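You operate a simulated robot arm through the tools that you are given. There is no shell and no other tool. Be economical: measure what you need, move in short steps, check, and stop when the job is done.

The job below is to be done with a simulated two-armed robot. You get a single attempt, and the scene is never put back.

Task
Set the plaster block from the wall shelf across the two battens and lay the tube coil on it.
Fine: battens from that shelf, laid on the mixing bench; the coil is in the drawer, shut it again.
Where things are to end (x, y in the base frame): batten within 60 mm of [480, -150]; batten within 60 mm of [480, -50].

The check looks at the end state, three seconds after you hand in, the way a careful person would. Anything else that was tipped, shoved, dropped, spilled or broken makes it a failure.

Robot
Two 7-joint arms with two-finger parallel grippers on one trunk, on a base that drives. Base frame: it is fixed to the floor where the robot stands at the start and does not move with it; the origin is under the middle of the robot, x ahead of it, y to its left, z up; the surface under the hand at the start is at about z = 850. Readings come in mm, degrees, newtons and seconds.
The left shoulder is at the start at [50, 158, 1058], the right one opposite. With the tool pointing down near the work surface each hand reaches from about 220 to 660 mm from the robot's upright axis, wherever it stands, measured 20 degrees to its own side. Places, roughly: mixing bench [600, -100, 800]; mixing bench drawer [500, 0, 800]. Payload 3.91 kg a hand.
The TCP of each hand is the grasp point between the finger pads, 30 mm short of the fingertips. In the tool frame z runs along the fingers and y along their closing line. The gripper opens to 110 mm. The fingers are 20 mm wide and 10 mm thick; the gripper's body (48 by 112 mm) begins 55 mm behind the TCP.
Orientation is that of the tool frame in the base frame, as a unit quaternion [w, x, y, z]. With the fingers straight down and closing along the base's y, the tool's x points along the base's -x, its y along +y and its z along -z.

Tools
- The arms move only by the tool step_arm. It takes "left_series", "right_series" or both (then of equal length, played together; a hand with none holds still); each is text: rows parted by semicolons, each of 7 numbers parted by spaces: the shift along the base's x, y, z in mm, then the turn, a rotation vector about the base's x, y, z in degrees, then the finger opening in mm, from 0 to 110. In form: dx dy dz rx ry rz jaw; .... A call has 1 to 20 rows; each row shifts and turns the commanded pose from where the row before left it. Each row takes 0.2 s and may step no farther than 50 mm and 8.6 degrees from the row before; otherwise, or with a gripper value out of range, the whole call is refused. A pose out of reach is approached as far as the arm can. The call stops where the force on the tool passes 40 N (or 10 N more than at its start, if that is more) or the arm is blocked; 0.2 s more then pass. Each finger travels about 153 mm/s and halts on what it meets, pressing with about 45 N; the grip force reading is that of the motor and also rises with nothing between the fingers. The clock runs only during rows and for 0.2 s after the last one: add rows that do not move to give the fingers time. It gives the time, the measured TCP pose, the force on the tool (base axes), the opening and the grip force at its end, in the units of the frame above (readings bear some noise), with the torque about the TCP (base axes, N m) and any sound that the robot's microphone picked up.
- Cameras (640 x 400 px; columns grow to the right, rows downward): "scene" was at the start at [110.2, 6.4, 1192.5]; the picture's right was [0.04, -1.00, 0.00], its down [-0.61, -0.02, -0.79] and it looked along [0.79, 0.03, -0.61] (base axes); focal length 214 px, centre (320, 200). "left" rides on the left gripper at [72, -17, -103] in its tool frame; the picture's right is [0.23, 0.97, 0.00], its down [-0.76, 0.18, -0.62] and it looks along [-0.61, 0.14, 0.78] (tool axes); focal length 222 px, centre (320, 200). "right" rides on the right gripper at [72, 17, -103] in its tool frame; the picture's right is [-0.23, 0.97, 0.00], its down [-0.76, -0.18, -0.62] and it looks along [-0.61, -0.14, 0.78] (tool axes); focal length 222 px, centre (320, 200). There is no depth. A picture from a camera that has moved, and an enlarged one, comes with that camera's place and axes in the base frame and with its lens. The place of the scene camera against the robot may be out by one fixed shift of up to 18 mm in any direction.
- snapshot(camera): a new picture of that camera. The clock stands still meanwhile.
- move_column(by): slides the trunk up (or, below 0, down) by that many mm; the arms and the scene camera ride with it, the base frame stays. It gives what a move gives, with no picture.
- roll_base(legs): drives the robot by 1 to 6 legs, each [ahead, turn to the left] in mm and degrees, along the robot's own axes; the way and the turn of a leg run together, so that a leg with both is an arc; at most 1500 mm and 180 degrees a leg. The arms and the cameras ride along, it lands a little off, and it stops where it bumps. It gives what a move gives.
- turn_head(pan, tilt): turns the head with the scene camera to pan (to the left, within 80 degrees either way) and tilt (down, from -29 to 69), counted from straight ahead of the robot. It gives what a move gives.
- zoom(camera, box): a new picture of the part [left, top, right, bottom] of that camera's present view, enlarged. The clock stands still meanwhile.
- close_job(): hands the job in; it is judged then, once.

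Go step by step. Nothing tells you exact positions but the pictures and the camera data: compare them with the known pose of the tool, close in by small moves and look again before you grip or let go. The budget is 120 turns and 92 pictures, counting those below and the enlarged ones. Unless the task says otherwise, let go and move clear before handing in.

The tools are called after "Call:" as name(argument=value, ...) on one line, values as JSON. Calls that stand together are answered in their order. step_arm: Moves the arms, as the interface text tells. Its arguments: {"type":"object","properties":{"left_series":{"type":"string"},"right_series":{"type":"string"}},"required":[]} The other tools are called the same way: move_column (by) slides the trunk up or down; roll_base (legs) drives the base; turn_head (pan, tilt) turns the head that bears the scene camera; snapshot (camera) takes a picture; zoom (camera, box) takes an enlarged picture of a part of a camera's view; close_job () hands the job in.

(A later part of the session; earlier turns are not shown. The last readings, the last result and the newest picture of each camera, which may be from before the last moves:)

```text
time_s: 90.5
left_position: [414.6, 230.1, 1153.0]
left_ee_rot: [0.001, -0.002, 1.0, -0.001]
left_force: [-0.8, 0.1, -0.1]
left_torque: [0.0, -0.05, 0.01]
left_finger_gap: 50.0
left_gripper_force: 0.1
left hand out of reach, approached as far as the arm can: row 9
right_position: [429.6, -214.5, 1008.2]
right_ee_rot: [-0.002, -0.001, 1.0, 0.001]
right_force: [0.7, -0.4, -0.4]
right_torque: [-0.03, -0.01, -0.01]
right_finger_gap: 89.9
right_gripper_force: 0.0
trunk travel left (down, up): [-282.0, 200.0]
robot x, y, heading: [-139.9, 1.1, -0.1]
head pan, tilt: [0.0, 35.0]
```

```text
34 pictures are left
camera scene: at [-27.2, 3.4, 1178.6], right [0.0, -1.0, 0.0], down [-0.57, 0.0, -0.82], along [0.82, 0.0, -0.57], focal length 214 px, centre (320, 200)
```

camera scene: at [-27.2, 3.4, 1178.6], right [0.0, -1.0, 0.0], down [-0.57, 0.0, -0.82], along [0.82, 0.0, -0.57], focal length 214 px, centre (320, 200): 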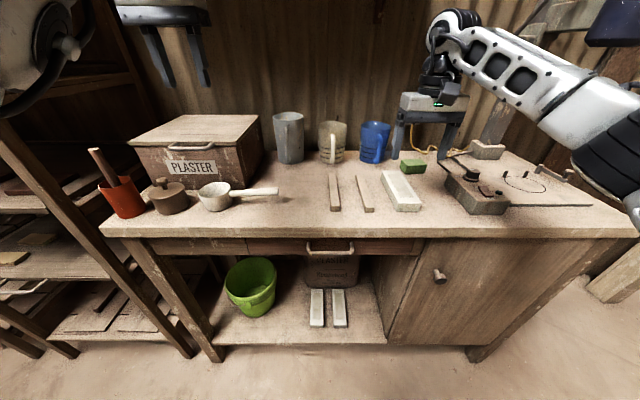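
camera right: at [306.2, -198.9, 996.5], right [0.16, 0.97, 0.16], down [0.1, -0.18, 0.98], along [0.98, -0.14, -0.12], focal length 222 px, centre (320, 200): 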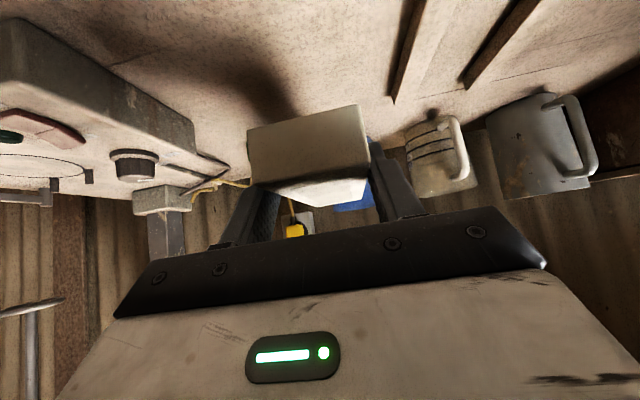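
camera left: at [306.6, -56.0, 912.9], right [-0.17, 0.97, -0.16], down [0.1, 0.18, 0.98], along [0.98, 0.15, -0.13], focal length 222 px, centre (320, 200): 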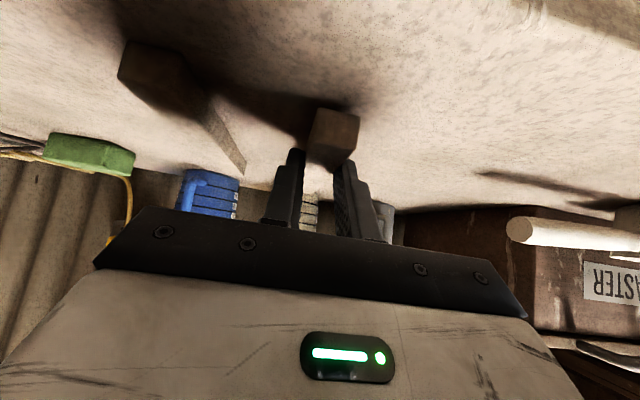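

The block rests on the bench beside the battens. I roll forward 60 mm so the right hand is over its centre, then check.

Call:
roll_base(legs=[[60, 0]])

Call:
step_arm(right_series="0 0 -20 0 0 0 90;0 0 -20 0 0 0 90;0 0 0 0 0 0 90")

Call:
snapshot(camera="right")

Call:
snapshot(camera="scene")

```text
time_s: 91.5
left_position: [473.8, 231.2, 1151.5]
left_ee_rot: [0.0, -0.002, 1.0, -0.001]
left_force: [1.2, -0.2, -0.3]
left_torque: [-0.01, 0.0, -0.01]
left_finger_gap: 50.1
left_gripper_force: 0.1
right_position: [490.7, -215.0, 1007.6]
right_ee_rot: [-0.001, -0.001, 1.0, 0.001]
right_force: [-0.8, 0.0, 0.3]
right_torque: [-0.05, -0.04, -0.05]
right_finger_gap: 89.9
right_gripper_force: 0.1
trunk travel left (down, up): [-282.0, 200.0]
robot x, y, heading: [-80.3, -0.7, 0.1]
head pan, tilt: [0.0, 35.0]
```

```text
time_s: 92.3
left_position: [473.0, 230.1, 1153.1]
left_ee_rot: [0.002, -0.002, 1.0, -0.002]
left_force: [0.3, 0.2, 0.3]
left_torque: [-0.01, 0.03, -0.04]
left_finger_gap: 50.0
left_gripper_force: 0.1
right_position: [491.2, -214.9, 967.4]
right_ee_rot: [0.0, 0.0, 1.0, 0.001]
right_force: [-0.5, -0.2, 0.0]
right_torque: [0.0, 0.02, 0.01]
right_finger_gap: 90.0
right_gripper_force: 0.1
trunk travel left (down, up): [-282.0, 200.0]
robot x, y, heading: [-80.6, 3.0, -0.0]
head pan, tilt: [0.0, 35.0]
```

```text
33 pictures are left
camera right: at [419.4, -198.5, 1072.1], right [0.23, 0.97, 0.0], down [0.76, -0.18, 0.62], along [0.61, -0.14, -0.78], focal length 222 px, centre (320, 200)
```

right: 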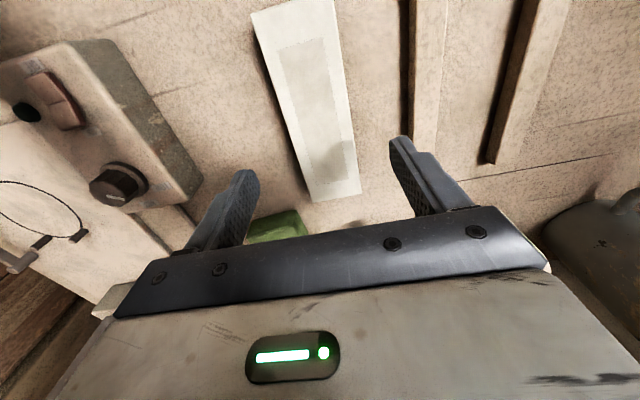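

```text
32 pictures are left
camera scene: at [32.7, 3.1, 1178.7], right [0.0, -1.0, 0.0], down [-0.57, 0.0, -0.82], along [0.82, 0.0, -0.57], focal length 214 px, centre (320, 200)
```

scene: 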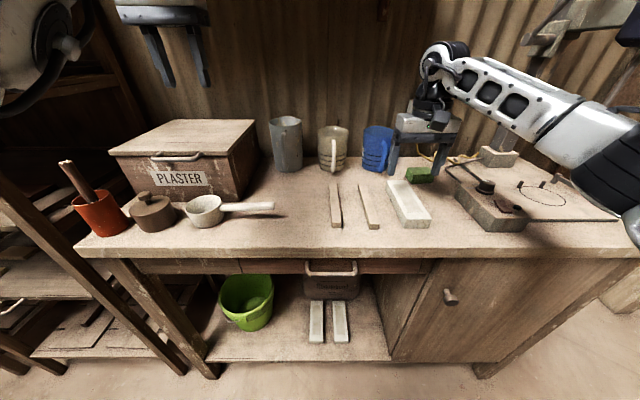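

The block runs x≈398–570, centred at y≈-216, right under the hand. I lower, grip and lift it.

Call:
step_arm(right_series="-2 0 -20 0 0 0 90;-2 -1 -20 0 0 0 90;-2 0 -20 0 0 0 90;0 0 -10 0 0 0 90;0 0 -6 0 0 0 90;0 0 0 0 0 0 70;0 0 0 0 0 0 50;0 0 0 0 0 0 40;0 0 0 0 0 0 40;0 0 10 0 0 0 40;0 0 30 0 0 0 40;0 0 40 0 0 0 40;0 0 0 0 0 0 40")

Call:
snapshot(camera="right")

```text
time_s: 95.1
left_position: [472.4, 230.4, 1152.5]
left_ee_rot: [0.0, -0.001, 1.0, -0.002]
left_force: [0.2, -0.4, -0.3]
left_torque: [-0.02, 0.01, -0.01]
left_finger_gap: 50.1
left_gripper_force: 0.1
right_position: [484.9, -215.8, 974.3]
right_ee_rot: [-0.001, 0.0, 1.0, 0.002]
right_force: [-1.2, 0.1, -3.7]
right_torque: [0.0, 0.01, 0.0]
right_finger_gap: 55.9
right_gripper_force: 45.2
trunk travel left (down, up): [-282.0, 200.0]
robot x, y, heading: [-80.5, 0.9, -0.1]
head pan, tilt: [0.0, 35.0]
```

```text
31 pictures are left
camera right: at [412.8, -199.6, 1077.6], right [0.23, 0.97, 0.0], down [0.76, -0.18, 0.62], along [0.61, -0.14, -0.78], focal length 222 px, centre (320, 200)
```

right: 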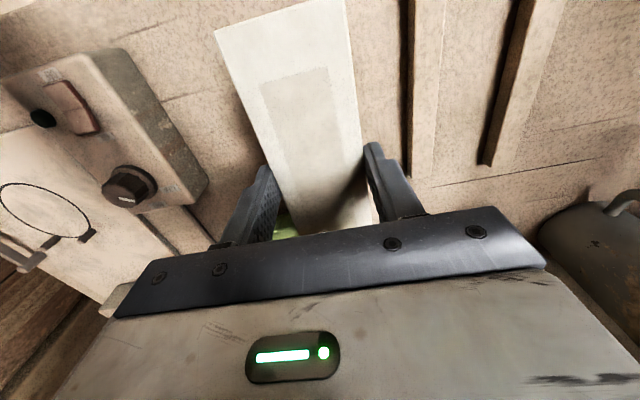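

It is gripped at its balance point. I raise a little, turn 90° about the vertical and carry it over the battens.

Call:
step_arm(right_series="0 11 15 0 0 7.5 40;0 11 15 0 0 7.5 40;0 11 10 0 0 7.5 40;0 11 0 0 0 7.5 40;0 12 0 0 0 7.5 40;-1 12 0 0 0 7.5 40;-1 12 0 0 0 7.5 40;-1 12 0 0 0 7.5 40;-1 12 0 0 0 7.5 40;-1 12 0 0 0 7.5 40;0 12 0 0 0 7.5 40;0 10 0 0 0 7.5 40;0 0 0 0 0 0 40")

Call:
snapshot(camera="scene")

Call:
snapshot(camera="right")

```text
time_s: 97.9
left_position: [473.6, 230.9, 1152.4]
left_ee_rot: [0.0, -0.002, 1.0, -0.002]
left_force: [0.1, -1.8, 1.0]
left_torque: [0.01, -0.01, -0.02]
left_finger_gap: 49.9
left_gripper_force: 0.0
right_position: [327.0, -31.6, 1009.2]
right_ee_rot: [-0.007, -0.585, 0.811, 0.013]
right_force: [0.5, 0.2, -3.5]
right_torque: [0.0, 0.01, -0.01]
right_finger_gap: 56.1
right_gripper_force: 44.9
right hand out of reach, approached as far as the arm can: row 4, 5, 6, 7, 8, 9, 10, 11, 12
trunk travel left (down, up): [-282.0, 200.0]
robot x, y, heading: [-80.7, 1.8, 0.1]
head pan, tilt: [0.0, 35.0]
```

```text
30 pictures are left
camera scene: at [32.9, 3.1, 1178.6], right [0.0, -1.0, 0.0], down [-0.57, 0.0, -0.82], along [0.82, 0.0, -0.57], focal length 214 px, centre (320, 200)
```

scene: 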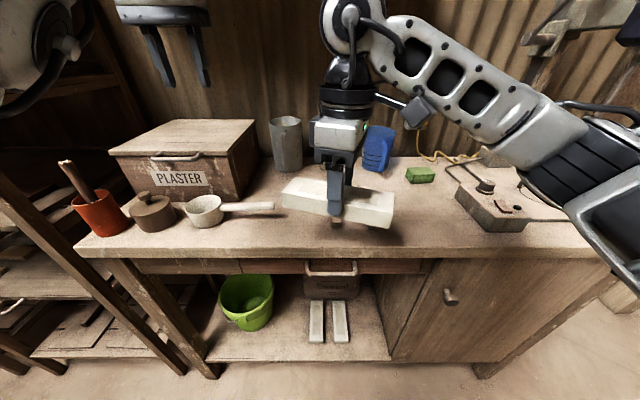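

```text
29 pictures are left
camera right: at [291.8, -96.9, 1113.1], right [-0.85, 0.52, 0.03], down [0.43, 0.66, 0.62], along [0.3, 0.54, -0.78], focal length 222 px, centre (320, 200)
```

right: 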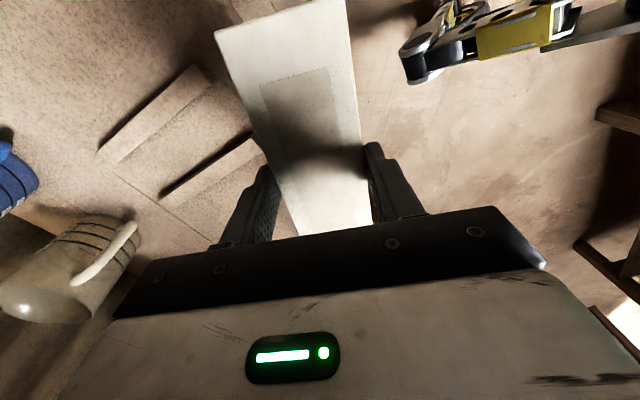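

Turning that way ran into a wrist limit (about 72°). I go back and turn the other way to -90°, which is equivalent for the block.

Call:
step_arm(right_series="12 -15 0 0 0 -8 40;12 -15 0 0 0 -8 40;15 -15 0 0 0 -8 40;18 -15 0 0 0 -8 40;18 -15 0 0 0 -8 40;20 -15 0 0 0 -8 40;20 -15 0 0 0 -8 40;20 -15 0 0 0 -8 40;20 -15 0 0 0 -8 40;0 -15 0 0 0 -8 40;0 0 0 0 0 -8 40;0 0 0 0 0 -8 40;0 0 0 0 0 -8 40;0 0 0 0 0 -8 40;0 0 0 0 0 -8 40;0 0 0 0 0 -8 40;0 0 0 0 0 -8 40;0 0 0 0 0 -8 40;0 0 0 0 0 -8 40;0 0 0 0 0 -8 40")

Call:
snapshot(camera="scene")

```text
time_s: 102.1
left_position: [473.3, 230.5, 1151.3]
left_ee_rot: [-0.001, -0.002, 1.0, -0.002]
left_force: [-0.5, 0.6, -0.9]
left_torque: [-0.03, 0.0, -0.01]
left_finger_gap: 50.3
left_gripper_force: 0.0
right_position: [482.7, -182.9, 1008.7]
right_ee_rot: [0.011, 0.696, 0.718, 0.01]
right_force: [0.5, 0.2, -2.8]
right_torque: [-0.02, -0.01, -0.02]
right_finger_gap: 56.1
right_gripper_force: 45.1
trunk travel left (down, up): [-282.0, 200.0]
robot x, y, heading: [-81.8, -0.8, -0.0]
head pan, tilt: [0.0, 35.0]
```

```text
28 pictures are left
camera scene: at [32.9, 3.0, 1178.6], right [0.0, -1.0, 0.0], down [-0.57, 0.0, -0.82], along [0.82, 0.0, -0.57], focal length 214 px, centre (320, 200)
```

scene: 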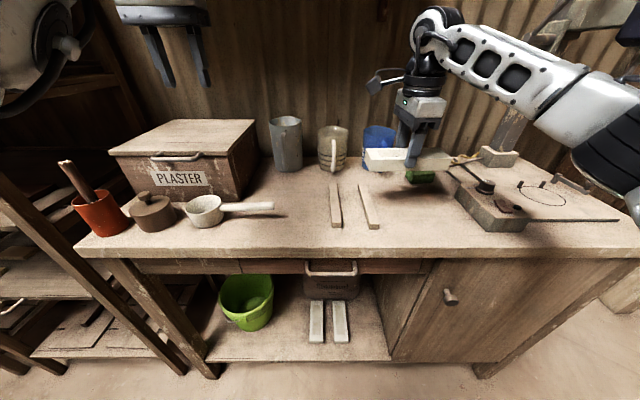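

That worked: the block now lies along y. I correct the slight tilt and yaw, then carry it over the battens at y≈-78.

Call:
step_arm(right_series="-1 26 0 0 1.7 -1.8 40;-1 26 0 0 0 0 40;-1 26 0 0 0 0 40;-1 26 -10 0 0 0 40;0 0 -30 0 0 0 40;0 0 -25 0 0 0 40;0 0 0 0 0 0 40")

Call:
zoom(camera="scene", box=[240, 130, 480, 280])

Call:
snapshot(camera="right")

```text
time_s: 103.7
left_position: [473.3, 229.6, 1151.7]
left_ee_rot: [0.001, -0.002, 1.0, -0.001]
left_force: [-0.1, -0.3, 0.5]
left_torque: [0.03, -0.04, -0.02]
left_finger_gap: 50.4
left_gripper_force: 0.0
right_position: [477.4, -78.9, 943.7]
right_ee_rot: [-0.001, 0.707, 0.707, -0.001]
right_force: [-0.1, -0.6, -3.0]
right_torque: [-0.01, -0.05, -0.01]
right_finger_gap: 55.7
right_gripper_force: 45.3
trunk travel left (down, up): [-282.0, 200.0]
robot x, y, heading: [-80.7, 3.4, 0.2]
head pan, tilt: [0.0, 35.0]
```

```text
2.67 times, centred on (360, 205) of scene
camera zoom: at [32.9, 3.1, 1178.6], right [0.0, -1.0, 0.0], down [-0.57, 0.0, -0.82], along [0.82, 0.0, -0.57], focal length 572 px, centre (213, 187)
```

zoom: 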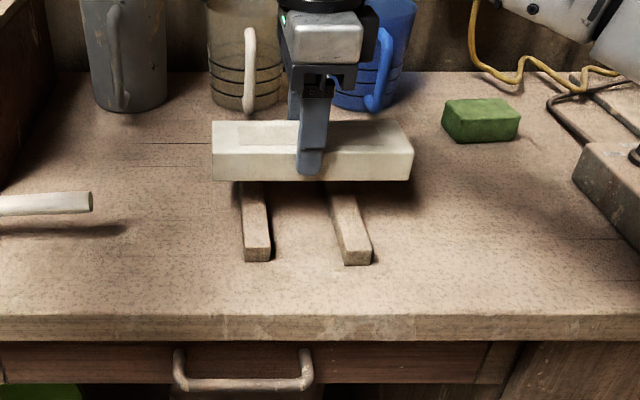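

```text
26 pictures are left
camera right: at [496.0, -6.1, 1047.0], right [0.97, -0.23, 0.0], down [-0.18, -0.76, 0.62], along [-0.14, -0.61, -0.78], focal length 222 px, centre (320, 200)
```

right: 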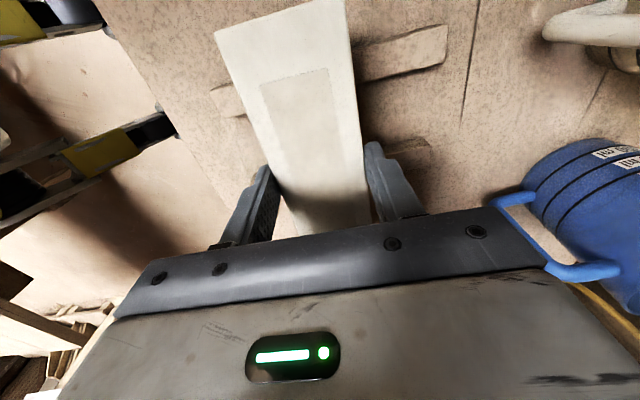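

The block sits squarely above both battens. I lower it onto them gently.

Call:
step_arm(right_series="0 0 -10 0 0 0 40;0 0 -8 0 0 0 40;0 0 -5 0 0 0 40;0 0 -2 0 0 0 40;0 0 -2 0 0 0 40;0 0 -1 0 0 0 40;0 0 0 0 0 0 40")

```text
time_s: 105.3
left_position: [474.0, 230.5, 1152.3]
left_ee_rot: [0.0, -0.001, 1.0, -0.002]
left_force: [0.4, -0.7, 0.1]
left_torque: [-0.01, -0.01, -0.01]
left_finger_gap: 50.0
left_gripper_force: 0.1
right_position: [479.7, -77.9, 916.7]
right_ee_rot: [0.0, 0.707, 0.707, 0.0]
right_force: [-0.6, 0.1, -3.0]
right_torque: [-0.02, -0.03, 0.03]
right_finger_gap: 56.2
right_gripper_force: 45.2
trunk travel left (down, up): [-282.0, 200.0]
robot x, y, heading: [-79.8, -1.4, 0.1]
head pan, tilt: [0.0, 35.0]
```

Call:
step_arm(right_series="0 0 -1 0 0 0 40;0 0 -1 0 0 0 40;0 0 -1 0 0 0 40;0 0 0 0 0 0 40")

```text
time_s: 106.3
left_position: [472.2, 230.6, 1152.5]
left_ee_rot: [0.0, -0.002, 1.0, -0.003]
left_force: [0.3, -0.2, -0.9]
left_torque: [0.03, -0.01, -0.02]
left_finger_gap: 50.0
left_gripper_force: 0.1
right_position: [479.1, -79.5, 913.0]
right_ee_rot: [0.001, 0.706, 0.708, 0.0]
right_force: [0.3, 0.4, -2.2]
right_torque: [0.02, 0.02, 0.02]
right_finger_gap: 56.0
right_gripper_force: 44.9
trunk travel left (down, up): [-282.0, 200.0]
robot x, y, heading: [-81.5, 1.5, -0.1]
head pan, tilt: [0.0, 35.0]
```

Call:
step_arm(right_series="0 0 -1 0 0 0 40;0 0 0 0 0 0 40;0 0 -1 0 0 0 40;0 0 0 0 0 0 40")

```text
time_s: 107.3
left_position: [472.2, 231.1, 1151.8]
left_ee_rot: [0.0, -0.002, 1.0, -0.002]
left_force: [-0.3, 0.2, 0.0]
left_torque: [0.0, 0.01, 0.04]
left_finger_gap: 50.2
left_gripper_force: 0.1
right_position: [478.7, -78.2, 912.2]
right_ee_rot: [0.0, 0.707, 0.707, -0.001]
right_force: [0.0, 0.1, -3.4]
right_torque: [0.01, 0.01, -0.01]
right_finger_gap: 56.0
right_gripper_force: 44.7
trunk travel left (down, up): [-282.0, 200.0]
robot x, y, heading: [-78.2, -3.7, -0.3]
head pan, tilt: [0.0, 35.0]
```

Not yet touching; I continue a few more millimetres.

Call:
step_arm(right_series="0 0 -1 0 0 0 40;0 0 -0.5 0 0 0 40;0 0 -0.5 0 0 0 40;0 0 -0.5 0 0 0 40;0 0 0 0 0 0 40")

Call:
zoom(camera="scene", box=[300, 150, 420, 225])

```text
time_s: 108.5
left_position: [472.0, 229.6, 1153.3]
left_ee_rot: [0.001, -0.002, 1.0, -0.003]
left_force: [0.1, -0.1, 0.0]
left_torque: [0.0, 0.03, 0.03]
left_finger_gap: 50.2
left_gripper_force: 0.1
right_position: [478.5, -78.9, 908.9]
right_ee_rot: [0.001, 0.708, 0.707, 0.001]
right_force: [0.8, -1.2, 7.3]
right_torque: [0.21, 0.14, 0.01]
right_finger_gap: 55.9
right_gripper_force: 44.9
trunk travel left (down, up): [-282.0, 200.0]
robot x, y, heading: [-79.5, -0.3, -0.2]
head pan, tilt: [0.0, 35.0]
```

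```text
5.33 times, centred on (360, 188) of scene
camera zoom: at [32.2, 3.0, 1178.8], right [0.0, -1.0, 0.0], down [-0.57, 0.0, -0.82], along [0.82, 0.0, -0.57], focal length 1144 px, centre (107, 267)
```

zoom: 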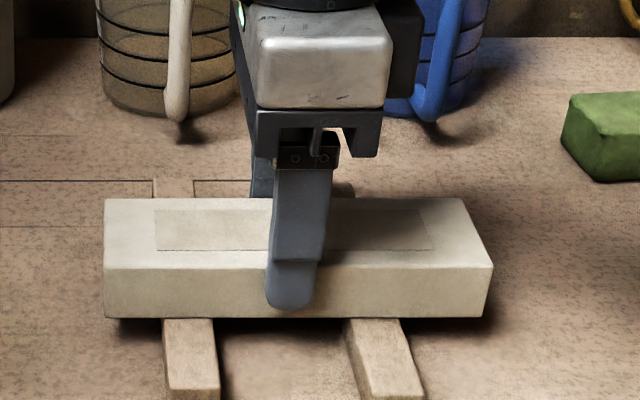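

The block is resting on the battens. I release and lift straight up, then move the hand aside.

Call:
step_arm(right_series="0 0 0 0 0 0 60;0 0 0 0 0 0 75;0 0 0 0 0 0 80;0 0 20 0 0 0 80;0 0 40 0 0 0 80;0 0 45 0 0 0 80;0 -25 30 0 0 0 80;0 -40 0 0 0 0 80;0 -40 0 0 0 0 80;0 -40 0 0 0 0 80;0 0 0 0 0 0 80")

Call:
turn_head(pan=0, tilt=50)

Call:
snapshot(camera="scene")

```text
time_s: 110.9
left_position: [472.9, 229.9, 1152.2]
left_ee_rot: [0.001, -0.002, 1.0, -0.002]
left_force: [0.7, 0.3, -0.3]
left_torque: [0.02, -0.02, -0.02]
left_finger_gap: 50.1
left_gripper_force: 0.0
right_position: [478.2, -226.1, 1043.4]
right_ee_rot: [0.001, 0.706, 0.708, -0.001]
right_force: [-0.3, 0.0, 0.5]
right_torque: [0.02, 0.02, 0.0]
right_finger_gap: 80.3
right_gripper_force: 0.2
trunk travel left (down, up): [-282.0, 200.0]
robot x, y, heading: [-81.2, 0.8, -0.0]
head pan, tilt: [0.0, 35.0]
```

```text
time_s: 111.7
left_position: [472.8, 230.7, 1152.5]
left_ee_rot: [0.0, -0.002, 1.0, -0.002]
left_force: [0.1, 0.0, -1.3]
left_torque: [0.01, -0.02, -0.03]
left_finger_gap: 50.2
left_gripper_force: 0.1
right_position: [478.7, -225.9, 1042.3]
right_ee_rot: [0.001, 0.707, 0.707, -0.001]
right_force: [0.4, 0.6, -0.6]
right_torque: [0.01, 0.0, 0.0]
right_finger_gap: 80.0
right_gripper_force: 0.1
trunk travel left (down, up): [-282.0, 200.0]
robot x, y, heading: [-81.7, 3.3, -0.3]
head pan, tilt: [0.0, 50.0]
```

```text
24 pictures are left
camera scene: at [21.6, 3.1, 1157.0], right [0.0, -1.0, 0.0], down [-0.77, 0.0, -0.64], along [0.64, 0.0, -0.77], focal length 214 px, centre (320, 200)
```

scene: 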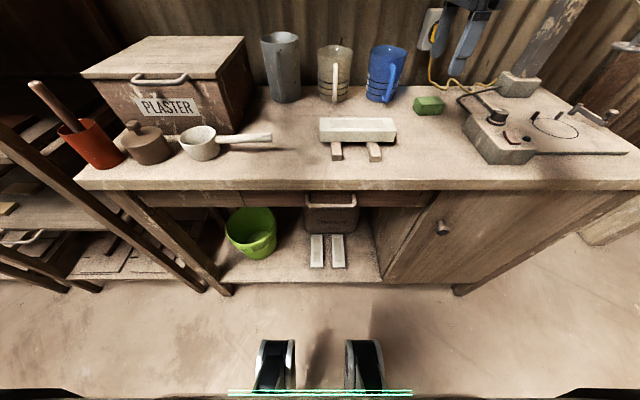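

The block sits level across both battens. Next is the drawer: its handle bar is near x≈294, y≈-20, z≈820. I back off 170 mm for pulling room and bring the right hand above the handle.

Call:
roll_base(legs=[[-170, 0]])

Call:
step_arm(right_series="-3 40 -10 0 0 0 60;-3 40 -10 0 0 0 60;-3 40 -20 0 0 0 60;-3 40 -20 0 0 0 60;-2 40 -20 0 0 0 60;0 0 -20 0 0 0 60;0 0 0 0 0 0 60")

Call:
turn_head(pan=0, tilt=40)

Call:
snapshot(camera="right")

Call:
snapshot(camera="scene")

```text
time_s: 113.1
left_position: [304.4, 232.1, 1151.6]
left_ee_rot: [0.001, -0.003, 1.0, -0.003]
left_force: [0.0, -0.2, 0.6]
left_torque: [0.03, -0.01, 0.0]
left_finger_gap: 50.0
left_gripper_force: 0.0
right_position: [309.0, -224.0, 1042.9]
right_ee_rot: [0.0, 0.706, 0.708, -0.001]
right_force: [-1.1, 0.2, -0.2]
right_torque: [-0.03, -0.01, -0.04]
right_finger_gap: 79.8
right_gripper_force: 0.0
trunk travel left (down, up): [-282.0, 200.0]
robot x, y, heading: [-247.2, -1.4, -0.2]
head pan, tilt: [0.0, 50.0]
```

```text
time_s: 114.7
left_position: [304.4, 231.2, 1152.8]
left_ee_rot: [0.001, -0.002, 1.0, -0.002]
left_force: [0.3, -0.2, -0.2]
left_torque: [-0.02, -0.01, 0.0]
left_finger_gap: 50.4
left_gripper_force: 0.0
right_position: [297.8, -24.1, 943.7]
right_ee_rot: [0.001, 0.706, 0.708, 0.001]
right_force: [0.2, -0.5, -0.1]
right_torque: [0.02, -0.02, 0.01]
right_finger_gap: 60.0
right_gripper_force: 0.0
trunk travel left (down, up): [-282.0, 200.0]
robot x, y, heading: [-245.2, -3.6, 0.3]
head pan, tilt: [0.0, 50.0]
```

```text
time_s: 115.5
left_position: [303.5, 231.5, 1151.2]
left_ee_rot: [0.001, -0.002, 1.0, -0.001]
left_force: [0.6, -0.3, -0.1]
left_torque: [-0.02, -0.02, 0.0]
left_finger_gap: 49.9
left_gripper_force: 0.1
right_position: [298.0, -23.6, 943.5]
right_ee_rot: [0.0, 0.706, 0.708, 0.0]
right_force: [-0.2, 1.4, 0.8]
right_torque: [0.04, 0.0, 0.0]
right_finger_gap: 59.9
right_gripper_force: 0.1
trunk travel left (down, up): [-282.0, 200.0]
robot x, y, heading: [-246.3, -1.8, -0.0]
head pan, tilt: [0.0, 40.0]
```

```text
23 pictures are left
camera right: at [315.1, 48.6, 1046.7], right [0.97, -0.23, 0.0], down [-0.18, -0.76, 0.63], along [-0.14, -0.61, -0.78], focal length 222 px, centre (320, 200)
```

right: 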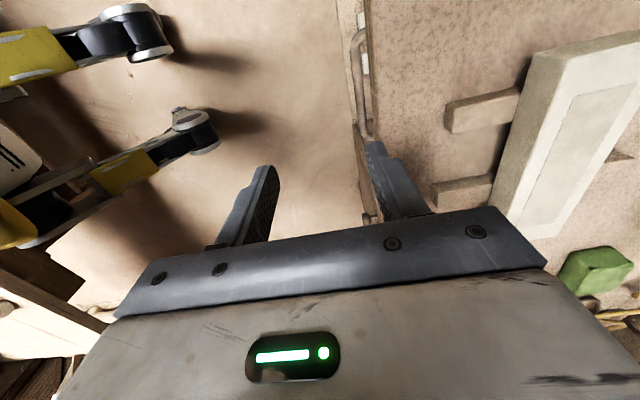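

```text
22 pictures are left
camera scene: at [-138.6, 3.2, 1171.1], right [0.0, -1.0, 0.0], down [-0.64, 0.0, -0.77], along [0.77, 0.0, -0.64], focal length 214 px, centre (320, 200)
```

scene: 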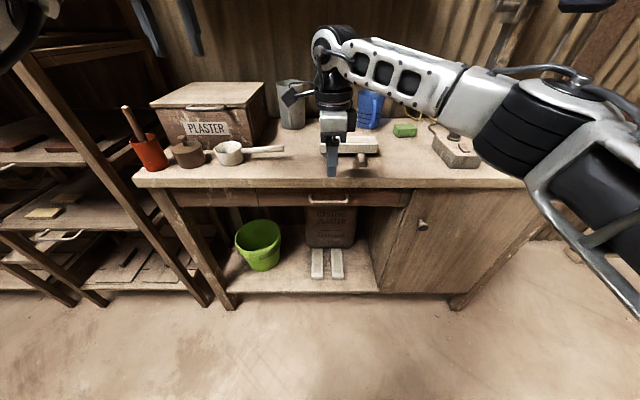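

I can see the handle beside the bench edge from the right camera; I enlarge it to measure.

Call:
zoom(camera="right", box=[300, 0, 460, 150])

Call:
zoom(camera="scene", box=[240, 150, 420, 262])

```text
2.67 times, centred on (380, 75) of right
camera zoom: at [315.1, 48.6, 1046.7], right [0.97, -0.23, 0.0], down [-0.18, -0.76, 0.63], along [-0.14, -0.61, -0.78], focal length 592 px, centre (160, 533)
```

zoom: 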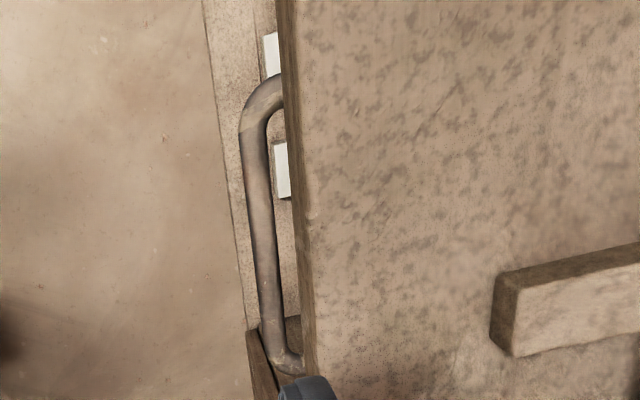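

```text
3.56 times, centred on (330, 206) of scene
camera zoom: at [-138.6, 3.2, 1171.1], right [0.0, -1.0, 0.0], down [-0.64, 0.0, -0.77], along [0.77, 0.0, -0.64], focal length 763 px, centre (284, 179)
```

zoom: 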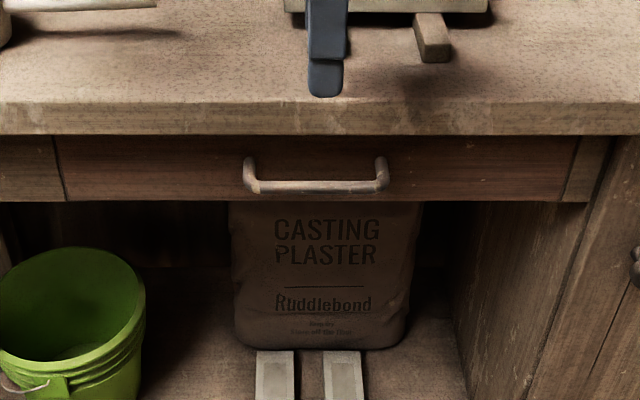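

From the two views the handle bar is at about x 344, y -24, z 770, half under the bench lip, so it must be gripped from the front. I rotate the right hand to point ahead with the fingers opening vertically, staying clear of the bench.

Call:
step_arm(right_series="-12 0 -5 0 -7.5 0 60;-12 0 -5 0 -7.5 0 60;-12 0 -10 0 -7.5 0 60;-12 0 -10 0 -7.5 0 50;-10 0 -15 0 -7.5 0 44;0 0 -15 0 -7.5 0 44;0 0 -15 0 -7.5 0 44;0 0 -15 0 -7.5 0 44;0 0 -20 0 -7.5 0 44;0 0 -20 0 -7.5 0 44;0 0 -20 0 -7.5 0 44;0 0 -20 0 -7.5 0 44;0 0 0 0 0 0 44")

Call:
snapshot(camera="right")

Call:
zoom(camera="scene", box=[240, 150, 420, 262])

```text
time_s: 118.3
left_position: [304.2, 231.5, 1153.3]
left_ee_rot: [0.0, -0.003, 1.0, -0.001]
left_force: [0.3, -0.2, 0.5]
left_torque: [0.03, 0.04, 0.01]
left_finger_gap: 50.2
left_gripper_force: 0.2
right_position: [228.6, 4.9, 802.0]
right_ee_rot: [0.503, 0.503, 0.499, 0.495]
right_force: [0.5, 0.4, -0.2]
right_torque: [-0.03, 0.0, -0.04]
right_finger_gap: 44.0
right_gripper_force: 0.1
right hand out of reach, approached as far as the arm can: row 12
trunk travel left (down, up): [-282.0, 200.0]
robot x, y, heading: [-245.8, 0.6, -0.3]
head pan, tilt: [0.0, 40.0]
```

```text
19 pictures are left
camera right: at [127.1, 78.6, 819.9], right [0.0, -0.23, 0.97], down [-0.63, -0.75, -0.17], along [0.77, -0.62, -0.15], focal length 222 px, centre (320, 200)
```

right: 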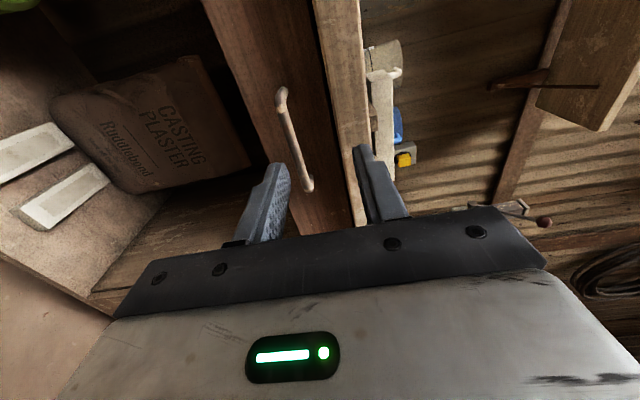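

```text
3.56 times, centred on (330, 206) of scene
camera zoom: at [-138.6, 3.3, 1171.1], right [0.0, -1.0, 0.0], down [-0.64, 0.0, -0.77], along [0.77, 0.0, -0.64], focal length 763 px, centre (284, 179)
```

zoom: 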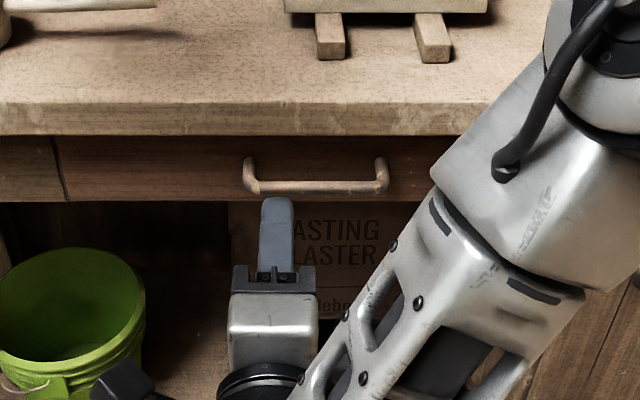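

The bar measures z≈769 and y from 30 to -74 again. I line up at y=-22, z=769 and advance with the fingers above and below it.

Call:
step_arm(right_series="10 -9 -11 0 0 0 44;10 -9 -11 0 0 0 44;10 -9 -11 0 0 0 44;20 0 0 0 0 0 44;15 0 0 0 0 0 44;0 0 0 0 0 0 44")

Call:
snapshot(camera="right")

```text
time_s: 119.7
left_position: [304.7, 230.8, 1151.7]
left_ee_rot: [0.001, -0.003, 1.0, -0.002]
left_force: [0.3, -0.7, -0.1]
left_torque: [0.0, 0.01, -0.01]
left_finger_gap: 50.0
left_gripper_force: 0.1
right_position: [273.1, 16.0, 810.8]
right_ee_rot: [0.502, 0.503, 0.499, 0.496]
right_force: [-0.1, -0.1, 0.5]
right_torque: [0.0, -0.02, 0.01]
right_finger_gap: 44.0
right_gripper_force: 0.0
right hand out of reach, approached as far as the arm can: row 1, 2, 3, 4, 5
trunk travel left (down, up): [-282.0, 200.0]
robot x, y, heading: [-248.8, -2.4, 0.0]
head pan, tilt: [0.0, 40.0]
```

```text
17 pictures are left
camera right: at [170.5, 90.0, 828.2], right [0.0, -0.23, 0.97], down [-0.63, -0.76, -0.17], along [0.78, -0.61, -0.14], focal length 222 px, centre (320, 200)
```

right: 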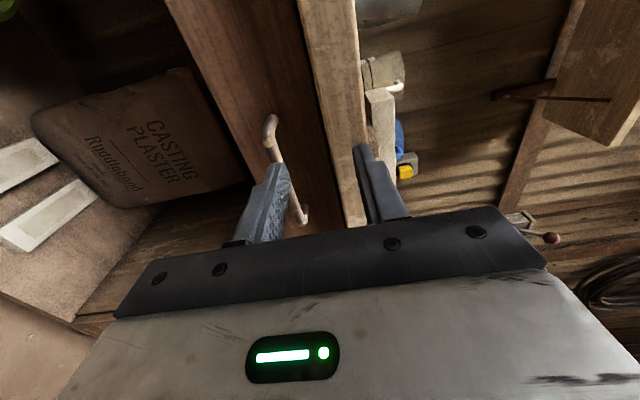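

The arm is at a joint limit this low relative to the shoulder. I lower the trunk 110 mm and raise the hand instead, which gives the wrist freedom.

Call:
move_column(by=-110)

Call:
step_arm(right_series="0 0 20 0 0 0 44;0 0 20 0 0 0 44;0 -10 20 0 0 0 44;0 -10 8 0 0 0 44;0 -10 0 0 0 0 44;0 -8 0 0 0 0 44;0 0 0 0 0 0 44")

```text
time_s: 121.1
left_position: [304.9, 230.5, 1041.3]
left_ee_rot: [0.001, -0.003, 1.0, -0.002]
left_force: [-0.6, -1.0, 0.4]
left_torque: [0.02, 0.0, 0.04]
left_finger_gap: 49.9
left_gripper_force: 0.1
right_position: [272.8, 17.4, 700.1]
right_ee_rot: [0.502, 0.503, 0.499, 0.496]
right_force: [0.2, 0.2, -0.2]
right_torque: [-0.02, 0.03, -0.01]
right_finger_gap: 44.0
right_gripper_force: 0.0
trunk travel left (down, up): [-172.0, 310.0]
robot x, y, heading: [-250.8, -1.5, -0.0]
head pan, tilt: [0.0, 40.0]
```

```text
time_s: 122.7
left_position: [304.4, 231.0, 1043.0]
left_ee_rot: [0.001, -0.003, 1.0, -0.001]
left_force: [-0.6, 0.1, -0.1]
left_torque: [-0.01, 0.0, 0.01]
left_finger_gap: 50.0
left_gripper_force: 0.2
right_position: [272.9, -21.4, 768.2]
right_ee_rot: [0.502, 0.503, 0.498, 0.497]
right_force: [-0.1, -0.1, 0.7]
right_torque: [0.03, -0.02, -0.02]
right_finger_gap: 44.0
right_gripper_force: 0.1
trunk travel left (down, up): [-172.0, 310.0]
robot x, y, heading: [-247.0, 1.1, -0.2]
head pan, tilt: [0.0, 40.0]
```

Now the hand tracks exactly at y=-21, z=768. I advance toward the bar and look.

Call:
step_arm(right_series="20 0 0 0 0 0 44;20 0 1 0 0 0 44;10 0 0 0 0 0 44;5 0 0 0 0 0 44;0 0 0 0 0 0 44")

Call:
snapshot(camera="right")

```text
time_s: 123.9
left_position: [304.0, 229.7, 1042.2]
left_ee_rot: [0.001, -0.003, 1.0, -0.002]
left_force: [-0.6, 0.6, 0.8]
left_torque: [0.0, -0.01, 0.01]
left_finger_gap: 50.2
left_gripper_force: 0.0
right_position: [327.0, -20.7, 769.9]
right_ee_rot: [0.502, 0.503, 0.499, 0.497]
right_force: [0.2, 0.6, 0.8]
right_torque: [-0.02, 0.03, -0.01]
right_finger_gap: 43.9
right_gripper_force: 0.1
trunk travel left (down, up): [-172.0, 310.0]
robot x, y, heading: [-247.2, 3.4, -0.1]
head pan, tilt: [0.0, 40.0]
```

```text
16 pictures are left
camera right: at [225.1, 52.0, 787.8], right [0.0, -0.23, 0.97], down [-0.63, -0.76, -0.17], along [0.78, -0.61, -0.14], focal length 222 px, centre (320, 200)
```

right: 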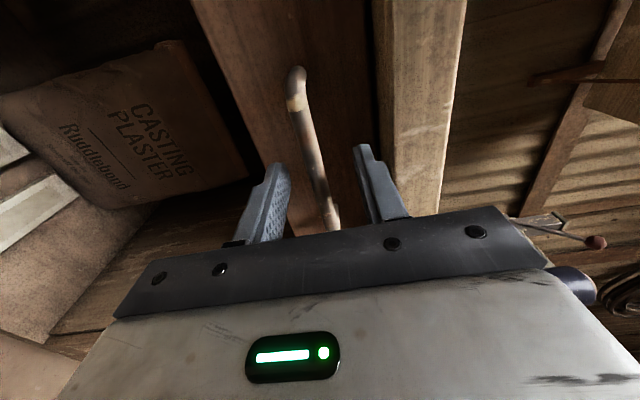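

The bar runs between the fingers. I close on it and pull gently with the arm to start the drawer.

Call:
step_arm(right_series="0 0 0 0 0 0 20;0 0 0 0 0 0 5;0 0 0 0 0 0 0;-5 0 0 0 0 0 0;-10 0 0 0 0 0 0;-10 0 0 0 0 0 0;-15 0 0 0 0 0 0;0 0 0 0 0 0 0")

```text
time_s: 125.7
left_position: [305.8, 231.4, 1041.4]
left_ee_rot: [0.0, -0.003, 1.0, -0.001]
left_force: [-0.2, 0.5, 0.1]
left_torque: [0.0, 0.01, -0.03]
left_finger_gap: 50.0
left_gripper_force: 0.1
right_position: [286.1, -21.1, 768.6]
right_ee_rot: [0.501, 0.503, 0.5, 0.496]
right_force: [-0.3, -0.4, -10.8]
right_torque: [0.1, 0.21, 0.82]
right_finger_gap: 10.5
right_gripper_force: 45.3
trunk travel left (down, up): [-172.0, 310.0]
robot x, y, heading: [-243.9, -0.7, -0.1]
head pan, tilt: [0.0, 40.0]
```

The handle is held (10.5 mm) and the drawer seems to come along. I continue the pull by rolling back 130 mm and look in.

Call:
roll_base(legs=[[-130, 0]])

Call:
turn_head(pan=0, tilt=45)

Call:
snapshot(camera="scene")

```text
time_s: 127.0
left_position: [172.9, 231.0, 1041.0]
left_ee_rot: [0.0, -0.003, 1.0, -0.002]
left_force: [0.2, 0.0, 0.1]
left_torque: [0.02, 0.02, 0.0]
left_finger_gap: 50.3
left_gripper_force: 0.0
right_position: [154.9, -22.0, 767.3]
right_ee_rot: [0.501, 0.504, 0.5, 0.495]
right_force: [0.7, -5.8, -14.5]
right_torque: [0.05, 0.3, -0.59]
right_finger_gap: 10.5
right_gripper_force: 45.0
trunk travel left (down, up): [-172.0, 310.0]
robot x, y, heading: [-379.6, -3.0, 0.2]
head pan, tilt: [0.0, 40.0]
```

```text
time_s: 127.6
left_position: [171.3, 231.2, 1041.6]
left_ee_rot: [0.0, -0.003, 1.0, -0.001]
left_force: [0.0, -0.3, 0.1]
left_torque: [0.01, -0.01, 0.01]
left_finger_gap: 50.3
left_gripper_force: 0.0
right_position: [154.1, -20.5, 768.4]
right_ee_rot: [0.501, 0.504, 0.5, 0.495]
right_force: [-0.1, -1.2, -4.2]
right_torque: [0.13, 0.11, 0.1]
right_finger_gap: 10.4
right_gripper_force: 45.2
trunk travel left (down, up): [-172.0, 310.0]
robot x, y, heading: [-381.5, -0.8, 0.2]
head pan, tilt: [0.0, 45.0]
```

```text
15 pictures are left
camera scene: at [-274.2, 3.1, 1053.8], right [0.0, -1.0, 0.0], down [-0.71, 0.0, -0.71], along [0.71, 0.0, -0.71], focal length 214 px, centre (320, 200)
```

scene: 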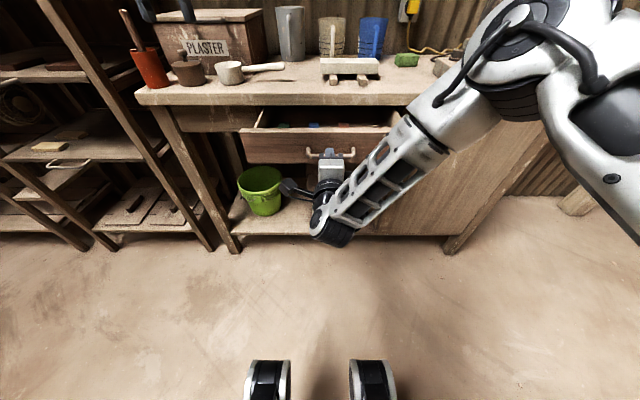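

The drawer is open about 170 mm. I bring the left hand over it to look inside with its camera.

Call:
step_arm(left_series="-5 -40 0 0 0 0 80;-5 -40 0 0 0 0 80;-5 -40 0 0 0 0 80;-5 -40 0 0 0 0 80;0 0 0 0 0 0 80")

Call:
snapshot(camera="left")

```text
time_s: 128.8
left_position: [150.1, 71.0, 1039.8]
left_ee_rot: [0.001, -0.004, 1.0, -0.002]
left_force: [0.4, 0.1, 0.3]
left_torque: [0.02, 0.02, 0.02]
left_finger_gap: 80.0
left_gripper_force: 0.1
right_position: [154.2, -21.3, 768.6]
right_ee_rot: [0.5, 0.504, 0.5, 0.496]
right_force: [0.4, -2.5, -7.8]
right_torque: [0.12, 0.13, -0.11]
right_finger_gap: 10.5
right_gripper_force: 45.1
trunk travel left (down, up): [-172.0, 310.0]
robot x, y, heading: [-377.7, -1.0, 0.0]
head pan, tilt: [0.0, 45.0]
```

```text
14 pictures are left
camera left: at [78.1, 54.4, 1143.8], right [-0.23, 0.97, 0.0], down [0.76, 0.19, 0.62], along [0.61, 0.14, -0.78], focal length 222 px, centre (320, 200)
```

left: 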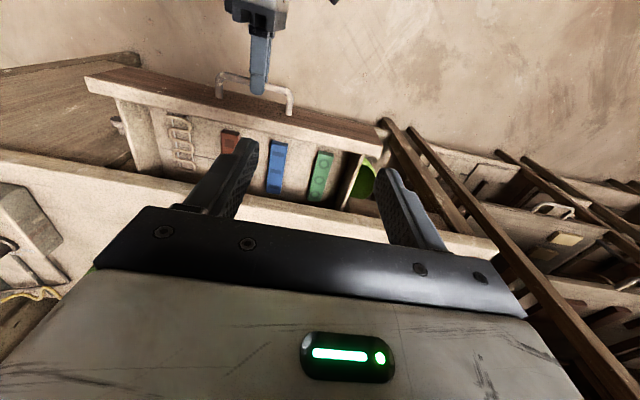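

Call:
zoom(camera="left", box=[90, 60, 400, 215])

```text
2.06 times, centred on (245, 138) of left
camera zoom: at [78.1, 54.4, 1143.8], right [-0.23, 0.97, 0.0], down [0.76, 0.19, 0.62], along [0.61, 0.14, -0.78], focal length 459 px, centre (475, 329)
```

zoom: 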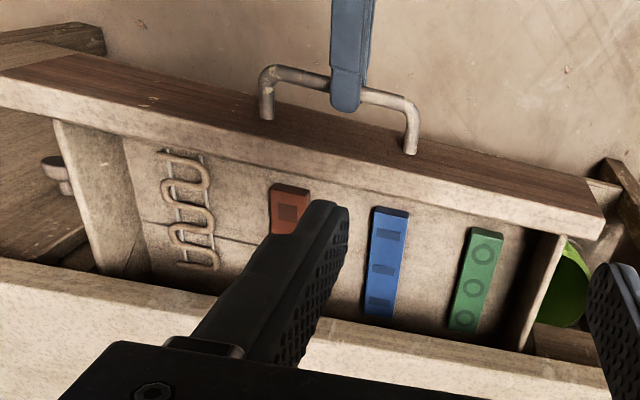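

The coil is the serpentine tube at the right side of the drawer, about x 257–365, y -161, width 45 mm, lying front to back. I draw the drawer 50 mm further so the coil clears the bench lip, then release the handle and back the hand off.

Call:
roll_base(legs=[[-50, 0]])

Call:
step_arm(left_series="0 0 0 0 0 0 80;0 40 0 0 0 0 80;0 40 0 0 0 0 80;0 40 0 0 0 0 80;0 40 0 0 0 0 80;0 0 0 0 0 0 80", right_series="0 0 0 0 0 0 20;0 0 0 0 0 0 44;0 0 0 0 0 0 44;-20 0 0 0 0 0 44;-30 0 0 0 0 0 44;-20 0 0 0 0 0 44")

```text
time_s: 129.8
left_position: [100.9, 70.9, 1041.8]
left_ee_rot: [0.001, -0.003, 1.0, -0.001]
left_force: [-0.4, 0.2, 0.3]
left_torque: [0.01, -0.03, 0.0]
left_finger_gap: 79.9
left_gripper_force: 0.0
right_position: [105.2, -21.0, 767.9]
right_ee_rot: [0.501, 0.503, 0.5, 0.496]
right_force: [-1.4, 0.2, -8.8]
right_torque: [0.08, 0.2, -0.12]
right_finger_gap: 10.7
right_gripper_force: 45.0
trunk travel left (down, up): [-172.0, 310.0]
robot x, y, heading: [-430.0, 0.5, 0.2]
head pan, tilt: [0.0, 45.0]
```

```text
time_s: 131.2
left_position: [98.1, 230.8, 1041.5]
left_ee_rot: [0.001, -0.003, 1.0, -0.002]
left_force: [0.5, 0.4, -0.1]
left_torque: [0.01, 0.02, 0.01]
left_finger_gap: 79.9
left_gripper_force: 0.0
right_position: [35.1, -21.1, 767.7]
right_ee_rot: [0.501, 0.503, 0.5, 0.496]
right_force: [1.2, 1.1, 0.7]
right_torque: [0.02, -0.01, -0.02]
right_finger_gap: 44.1
right_gripper_force: 0.0
trunk travel left (down, up): [-172.0, 310.0]
robot x, y, heading: [-428.6, -0.5, -0.2]
head pan, tilt: [0.0, 45.0]
```

The drawer is open about 220 mm and released. I raise the right hand, turning it to point straight down, then unwind the yaw.

Call:
step_arm(right_series="0 -8 20 0 7.5 0 60;0 -8 20 0 7.5 0 70;0 -8 20 0 7.5 0 80;0 -8 20 0 7.5 0 80;0 -8 20 0 7.5 0 80;0 -8 20 0 7.5 0 80;4 -8 20 0 7.5 0 80;4 -8 20 0 7.5 0 80;4 -8 20 0 7.5 0 80;4 -8 20 0 7.5 0 80;4 -8 20 0 7.5 0 80;0 -8 0 0 7.5 0 80;0 0 0 0 0 0 80")

Call:
step_arm(right_series="2 -3 0 0 0 7.5 80;2 -3 0 0 0 7.5 80;2 -3 0 0 0 7.5 80;2 -3 0 0 0 7.5 80;2 -3 0 0 0 7.5 80;2 -3 0 0 0 7.5 80;2 -3 0 0 0 7.5 80;2 -3 0 0 0 7.5 80;2 -3 0 0 0 7.5 80;2 -3 0 0 0 7.5 80;2 -3 0 0 0 7.5 80;2 -3 0 0 0 7.5 80;0 0 0 0 0 0 80")

```text
time_s: 134.0
left_position: [98.8, 230.7, 1041.9]
left_ee_rot: [0.001, -0.005, 1.0, -0.001]
left_force: [0.3, 0.2, 0.0]
left_torque: [-0.02, 0.02, -0.02]
left_finger_gap: 79.9
left_gripper_force: 0.0
right_position: [55.4, -115.7, 988.9]
right_ee_rot: [-0.001, 0.706, 0.708, -0.006]
right_force: [-0.4, 0.2, 0.3]
right_torque: [-0.05, 0.01, 0.0]
right_finger_gap: 79.9
right_gripper_force: 0.0
trunk travel left (down, up): [-172.0, 310.0]
robot x, y, heading: [-430.8, -1.0, 0.6]
head pan, tilt: [0.0, 45.0]
```

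```text
time_s: 136.8
left_position: [99.9, 231.4, 1042.7]
left_ee_rot: [0.001, -0.004, 1.0, -0.001]
left_force: [-0.9, 0.8, 0.7]
left_torque: [-0.05, 0.02, 0.01]
left_finger_gap: 80.3
left_gripper_force: 0.1
right_position: [79.1, -152.7, 987.3]
right_ee_rot: [0.005, -0.002, 1.0, -0.003]
right_force: [-0.1, -0.2, -0.5]
right_torque: [0.01, 0.02, 0.02]
right_finger_gap: 80.0
right_gripper_force: 0.0
trunk travel left (down, up): [-172.0, 310.0]
robot x, y, heading: [-430.8, -0.8, -0.0]
head pan, tilt: [0.0, 45.0]
```

I roll forward 150 mm to bring the right hand over the coil and look.

Call:
roll_base(legs=[[150, 0]])

Call:
step_arm(right_series="-10 -8 -30 0 0 0 80;-10 0 -30 0 0 0 80;0 0 0 0 0 0 80")

Call:
snapshot(camera="right")

```text
time_s: 138.1
left_position: [244.2, 231.5, 1042.2]
left_ee_rot: [0.0, -0.004, 1.0, -0.002]
left_force: [-0.3, -0.3, 0.3]
left_torque: [0.0, 0.01, -0.03]
left_finger_gap: 80.0
left_gripper_force: 0.1
right_position: [224.5, -152.6, 987.3]
right_ee_rot: [0.005, -0.001, 1.0, -0.004]
right_force: [0.6, 0.7, 0.6]
right_torque: [-0.01, 0.0, 0.02]
right_finger_gap: 80.0
right_gripper_force: 0.0
trunk travel left (down, up): [-172.0, 310.0]
robot x, y, heading: [-283.4, -5.8, -0.0]
head pan, tilt: [0.0, 45.0]
```

```text
time_s: 138.9
left_position: [245.2, 231.3, 1041.9]
left_ee_rot: [0.002, -0.004, 1.0, -0.002]
left_force: [-0.2, -1.2, -0.2]
left_torque: [0.05, 0.01, -0.02]
left_finger_gap: 80.2
left_gripper_force: 0.1
right_position: [205.9, -161.5, 928.7]
right_ee_rot: [0.005, -0.001, 1.0, -0.005]
right_force: [0.1, -0.1, 0.1]
right_torque: [0.02, 0.02, -0.03]
right_finger_gap: 79.8
right_gripper_force: 0.1
trunk travel left (down, up): [-172.0, 310.0]
robot x, y, heading: [-284.2, -0.3, 0.3]
head pan, tilt: [0.0, 45.0]
```

```text
12 pictures are left
camera right: at [133.0, -143.8, 1032.0], right [0.23, 0.97, 0.0], down [0.76, -0.17, 0.63], along [0.61, -0.15, -0.78], focal length 222 px, centre (320, 200)
```

right: 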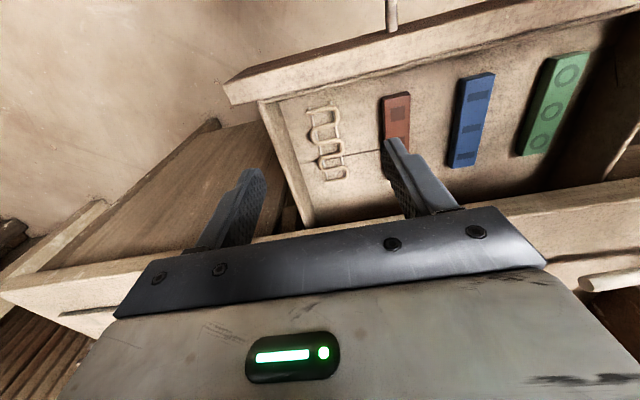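

The coil now spans x≈213–320 at y≈-164, width about 50, with the drawer wall near y≈-208. I centre over it at x≈264 and go down partway with the fingers at 62 mm.

Call:
step_arm(right_series="20 0 -10 0 0 0 62;20 0 -15 0 0 0 62;18 0 -20 0 0 0 62;0 0 -25 0 0 0 62;0 0 0 0 0 0 62")

Call:
zoom(camera="right", box=[200, 20, 460, 220])

```text
time_s: 140.1
left_position: [245.1, 232.0, 1042.0]
left_ee_rot: [0.001, -0.004, 1.0, -0.002]
left_force: [1.0, 0.0, 0.4]
left_torque: [0.0, -0.04, 0.04]
left_finger_gap: 80.1
left_gripper_force: 0.0
right_position: [262.8, -161.4, 857.4]
right_ee_rot: [0.005, -0.001, 1.0, -0.004]
right_force: [-0.6, -0.2, -0.4]
right_torque: [-0.01, -0.04, -0.03]
right_finger_gap: 61.9
right_gripper_force: 0.1
trunk travel left (down, up): [-172.0, 310.0]
robot x, y, heading: [-282.7, 0.8, 0.2]
head pan, tilt: [0.0, 45.0]
```

```text
2.00 times, centred on (330, 120) of right
camera zoom: at [189.8, -143.9, 960.4], right [0.23, 0.97, 0.0], down [0.76, -0.17, 0.63], along [0.61, -0.15, -0.78], focal length 444 px, centre (300, 360)
```

zoom: 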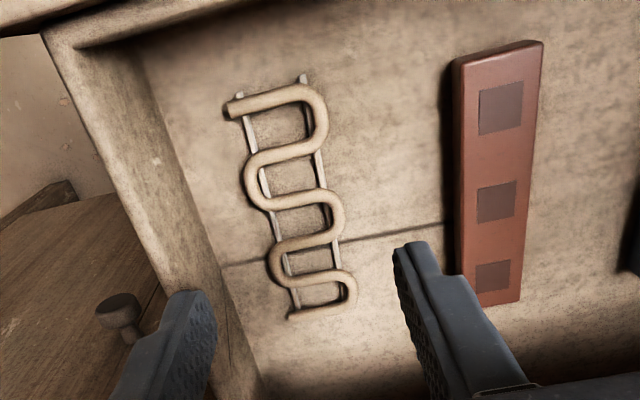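

Refined: the coil is centred at about (270, -163.5), 40 mm wide, with the drawer wall at y≈-205. I set the opening to 54 mm and go down toward the drawer floor in steps.

Call:
step_arm(right_series="4 -1 -10 0.3 0 0 54;4 -1 -15 0.2 0 0 54;0 0 -15 0 0 0 54;0 0 -12 0 0 0 54;0 0 -8 0 0 0 54;0 0 -4 0 0 0 54;0 0 0 0 0 0 54")

Call:
zoom(camera="right", box=[220, 60, 420, 220])

```text
time_s: 141.7
left_position: [245.2, 231.3, 1041.0]
left_ee_rot: [0.001, -0.004, 1.0, -0.002]
left_force: [0.1, -0.5, 0.0]
left_torque: [-0.04, 0.01, -0.01]
left_finger_gap: 80.1
left_gripper_force: 0.2
right_position: [270.6, -163.5, 792.8]
right_ee_rot: [0.004, -0.001, 1.0, 0.0]
right_force: [0.8, -0.8, 0.1]
right_torque: [-0.03, -0.03, 0.02]
right_finger_gap: 54.1
right_gripper_force: 0.2
trunk travel left (down, up): [-172.0, 310.0]
robot x, y, heading: [-282.8, 1.4, 0.2]
head pan, tilt: [0.0, 45.0]
```

```text
2.50 times, centred on (320, 140) of right
camera zoom: at [197.6, -146.2, 896.8], right [0.23, 0.97, 0.0], down [0.76, -0.18, 0.63], along [0.61, -0.14, -0.78], focal length 555 px, centre (320, 350)
```

zoom: 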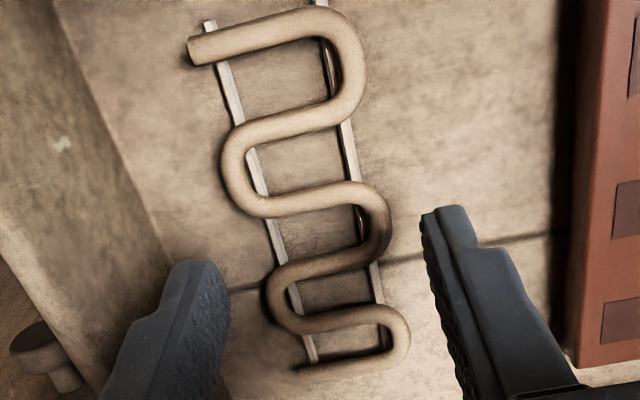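

Both fingers clear the coil on either side. I creep down to the drawer floor.

Call:
step_arm(right_series="0 1 -4 0 0 0 54;0 0 -3 0 0 0 54;0 0 -2 0 0 0 54;0 0 -2 0 0 0 54;0 0 -1 0 0 0 54;0 0 0 0 0 0 54")

```text
time_s: 143.1
left_position: [245.0, 232.1, 1041.8]
left_ee_rot: [0.0, -0.003, 1.0, -0.001]
left_force: [-0.5, 0.3, 0.3]
left_torque: [-0.01, 0.01, 0.0]
left_finger_gap: 80.0
left_gripper_force: 0.1
right_position: [269.1, -162.4, 781.6]
right_ee_rot: [0.004, -0.001, 1.0, 0.001]
right_force: [0.6, -0.5, -0.4]
right_torque: [0.0, 0.02, 0.0]
right_finger_gap: 54.1
right_gripper_force: 0.0
trunk travel left (down, up): [-172.0, 310.0]
robot x, y, heading: [-283.0, -1.4, 0.1]
head pan, tilt: [0.0, 45.0]
```

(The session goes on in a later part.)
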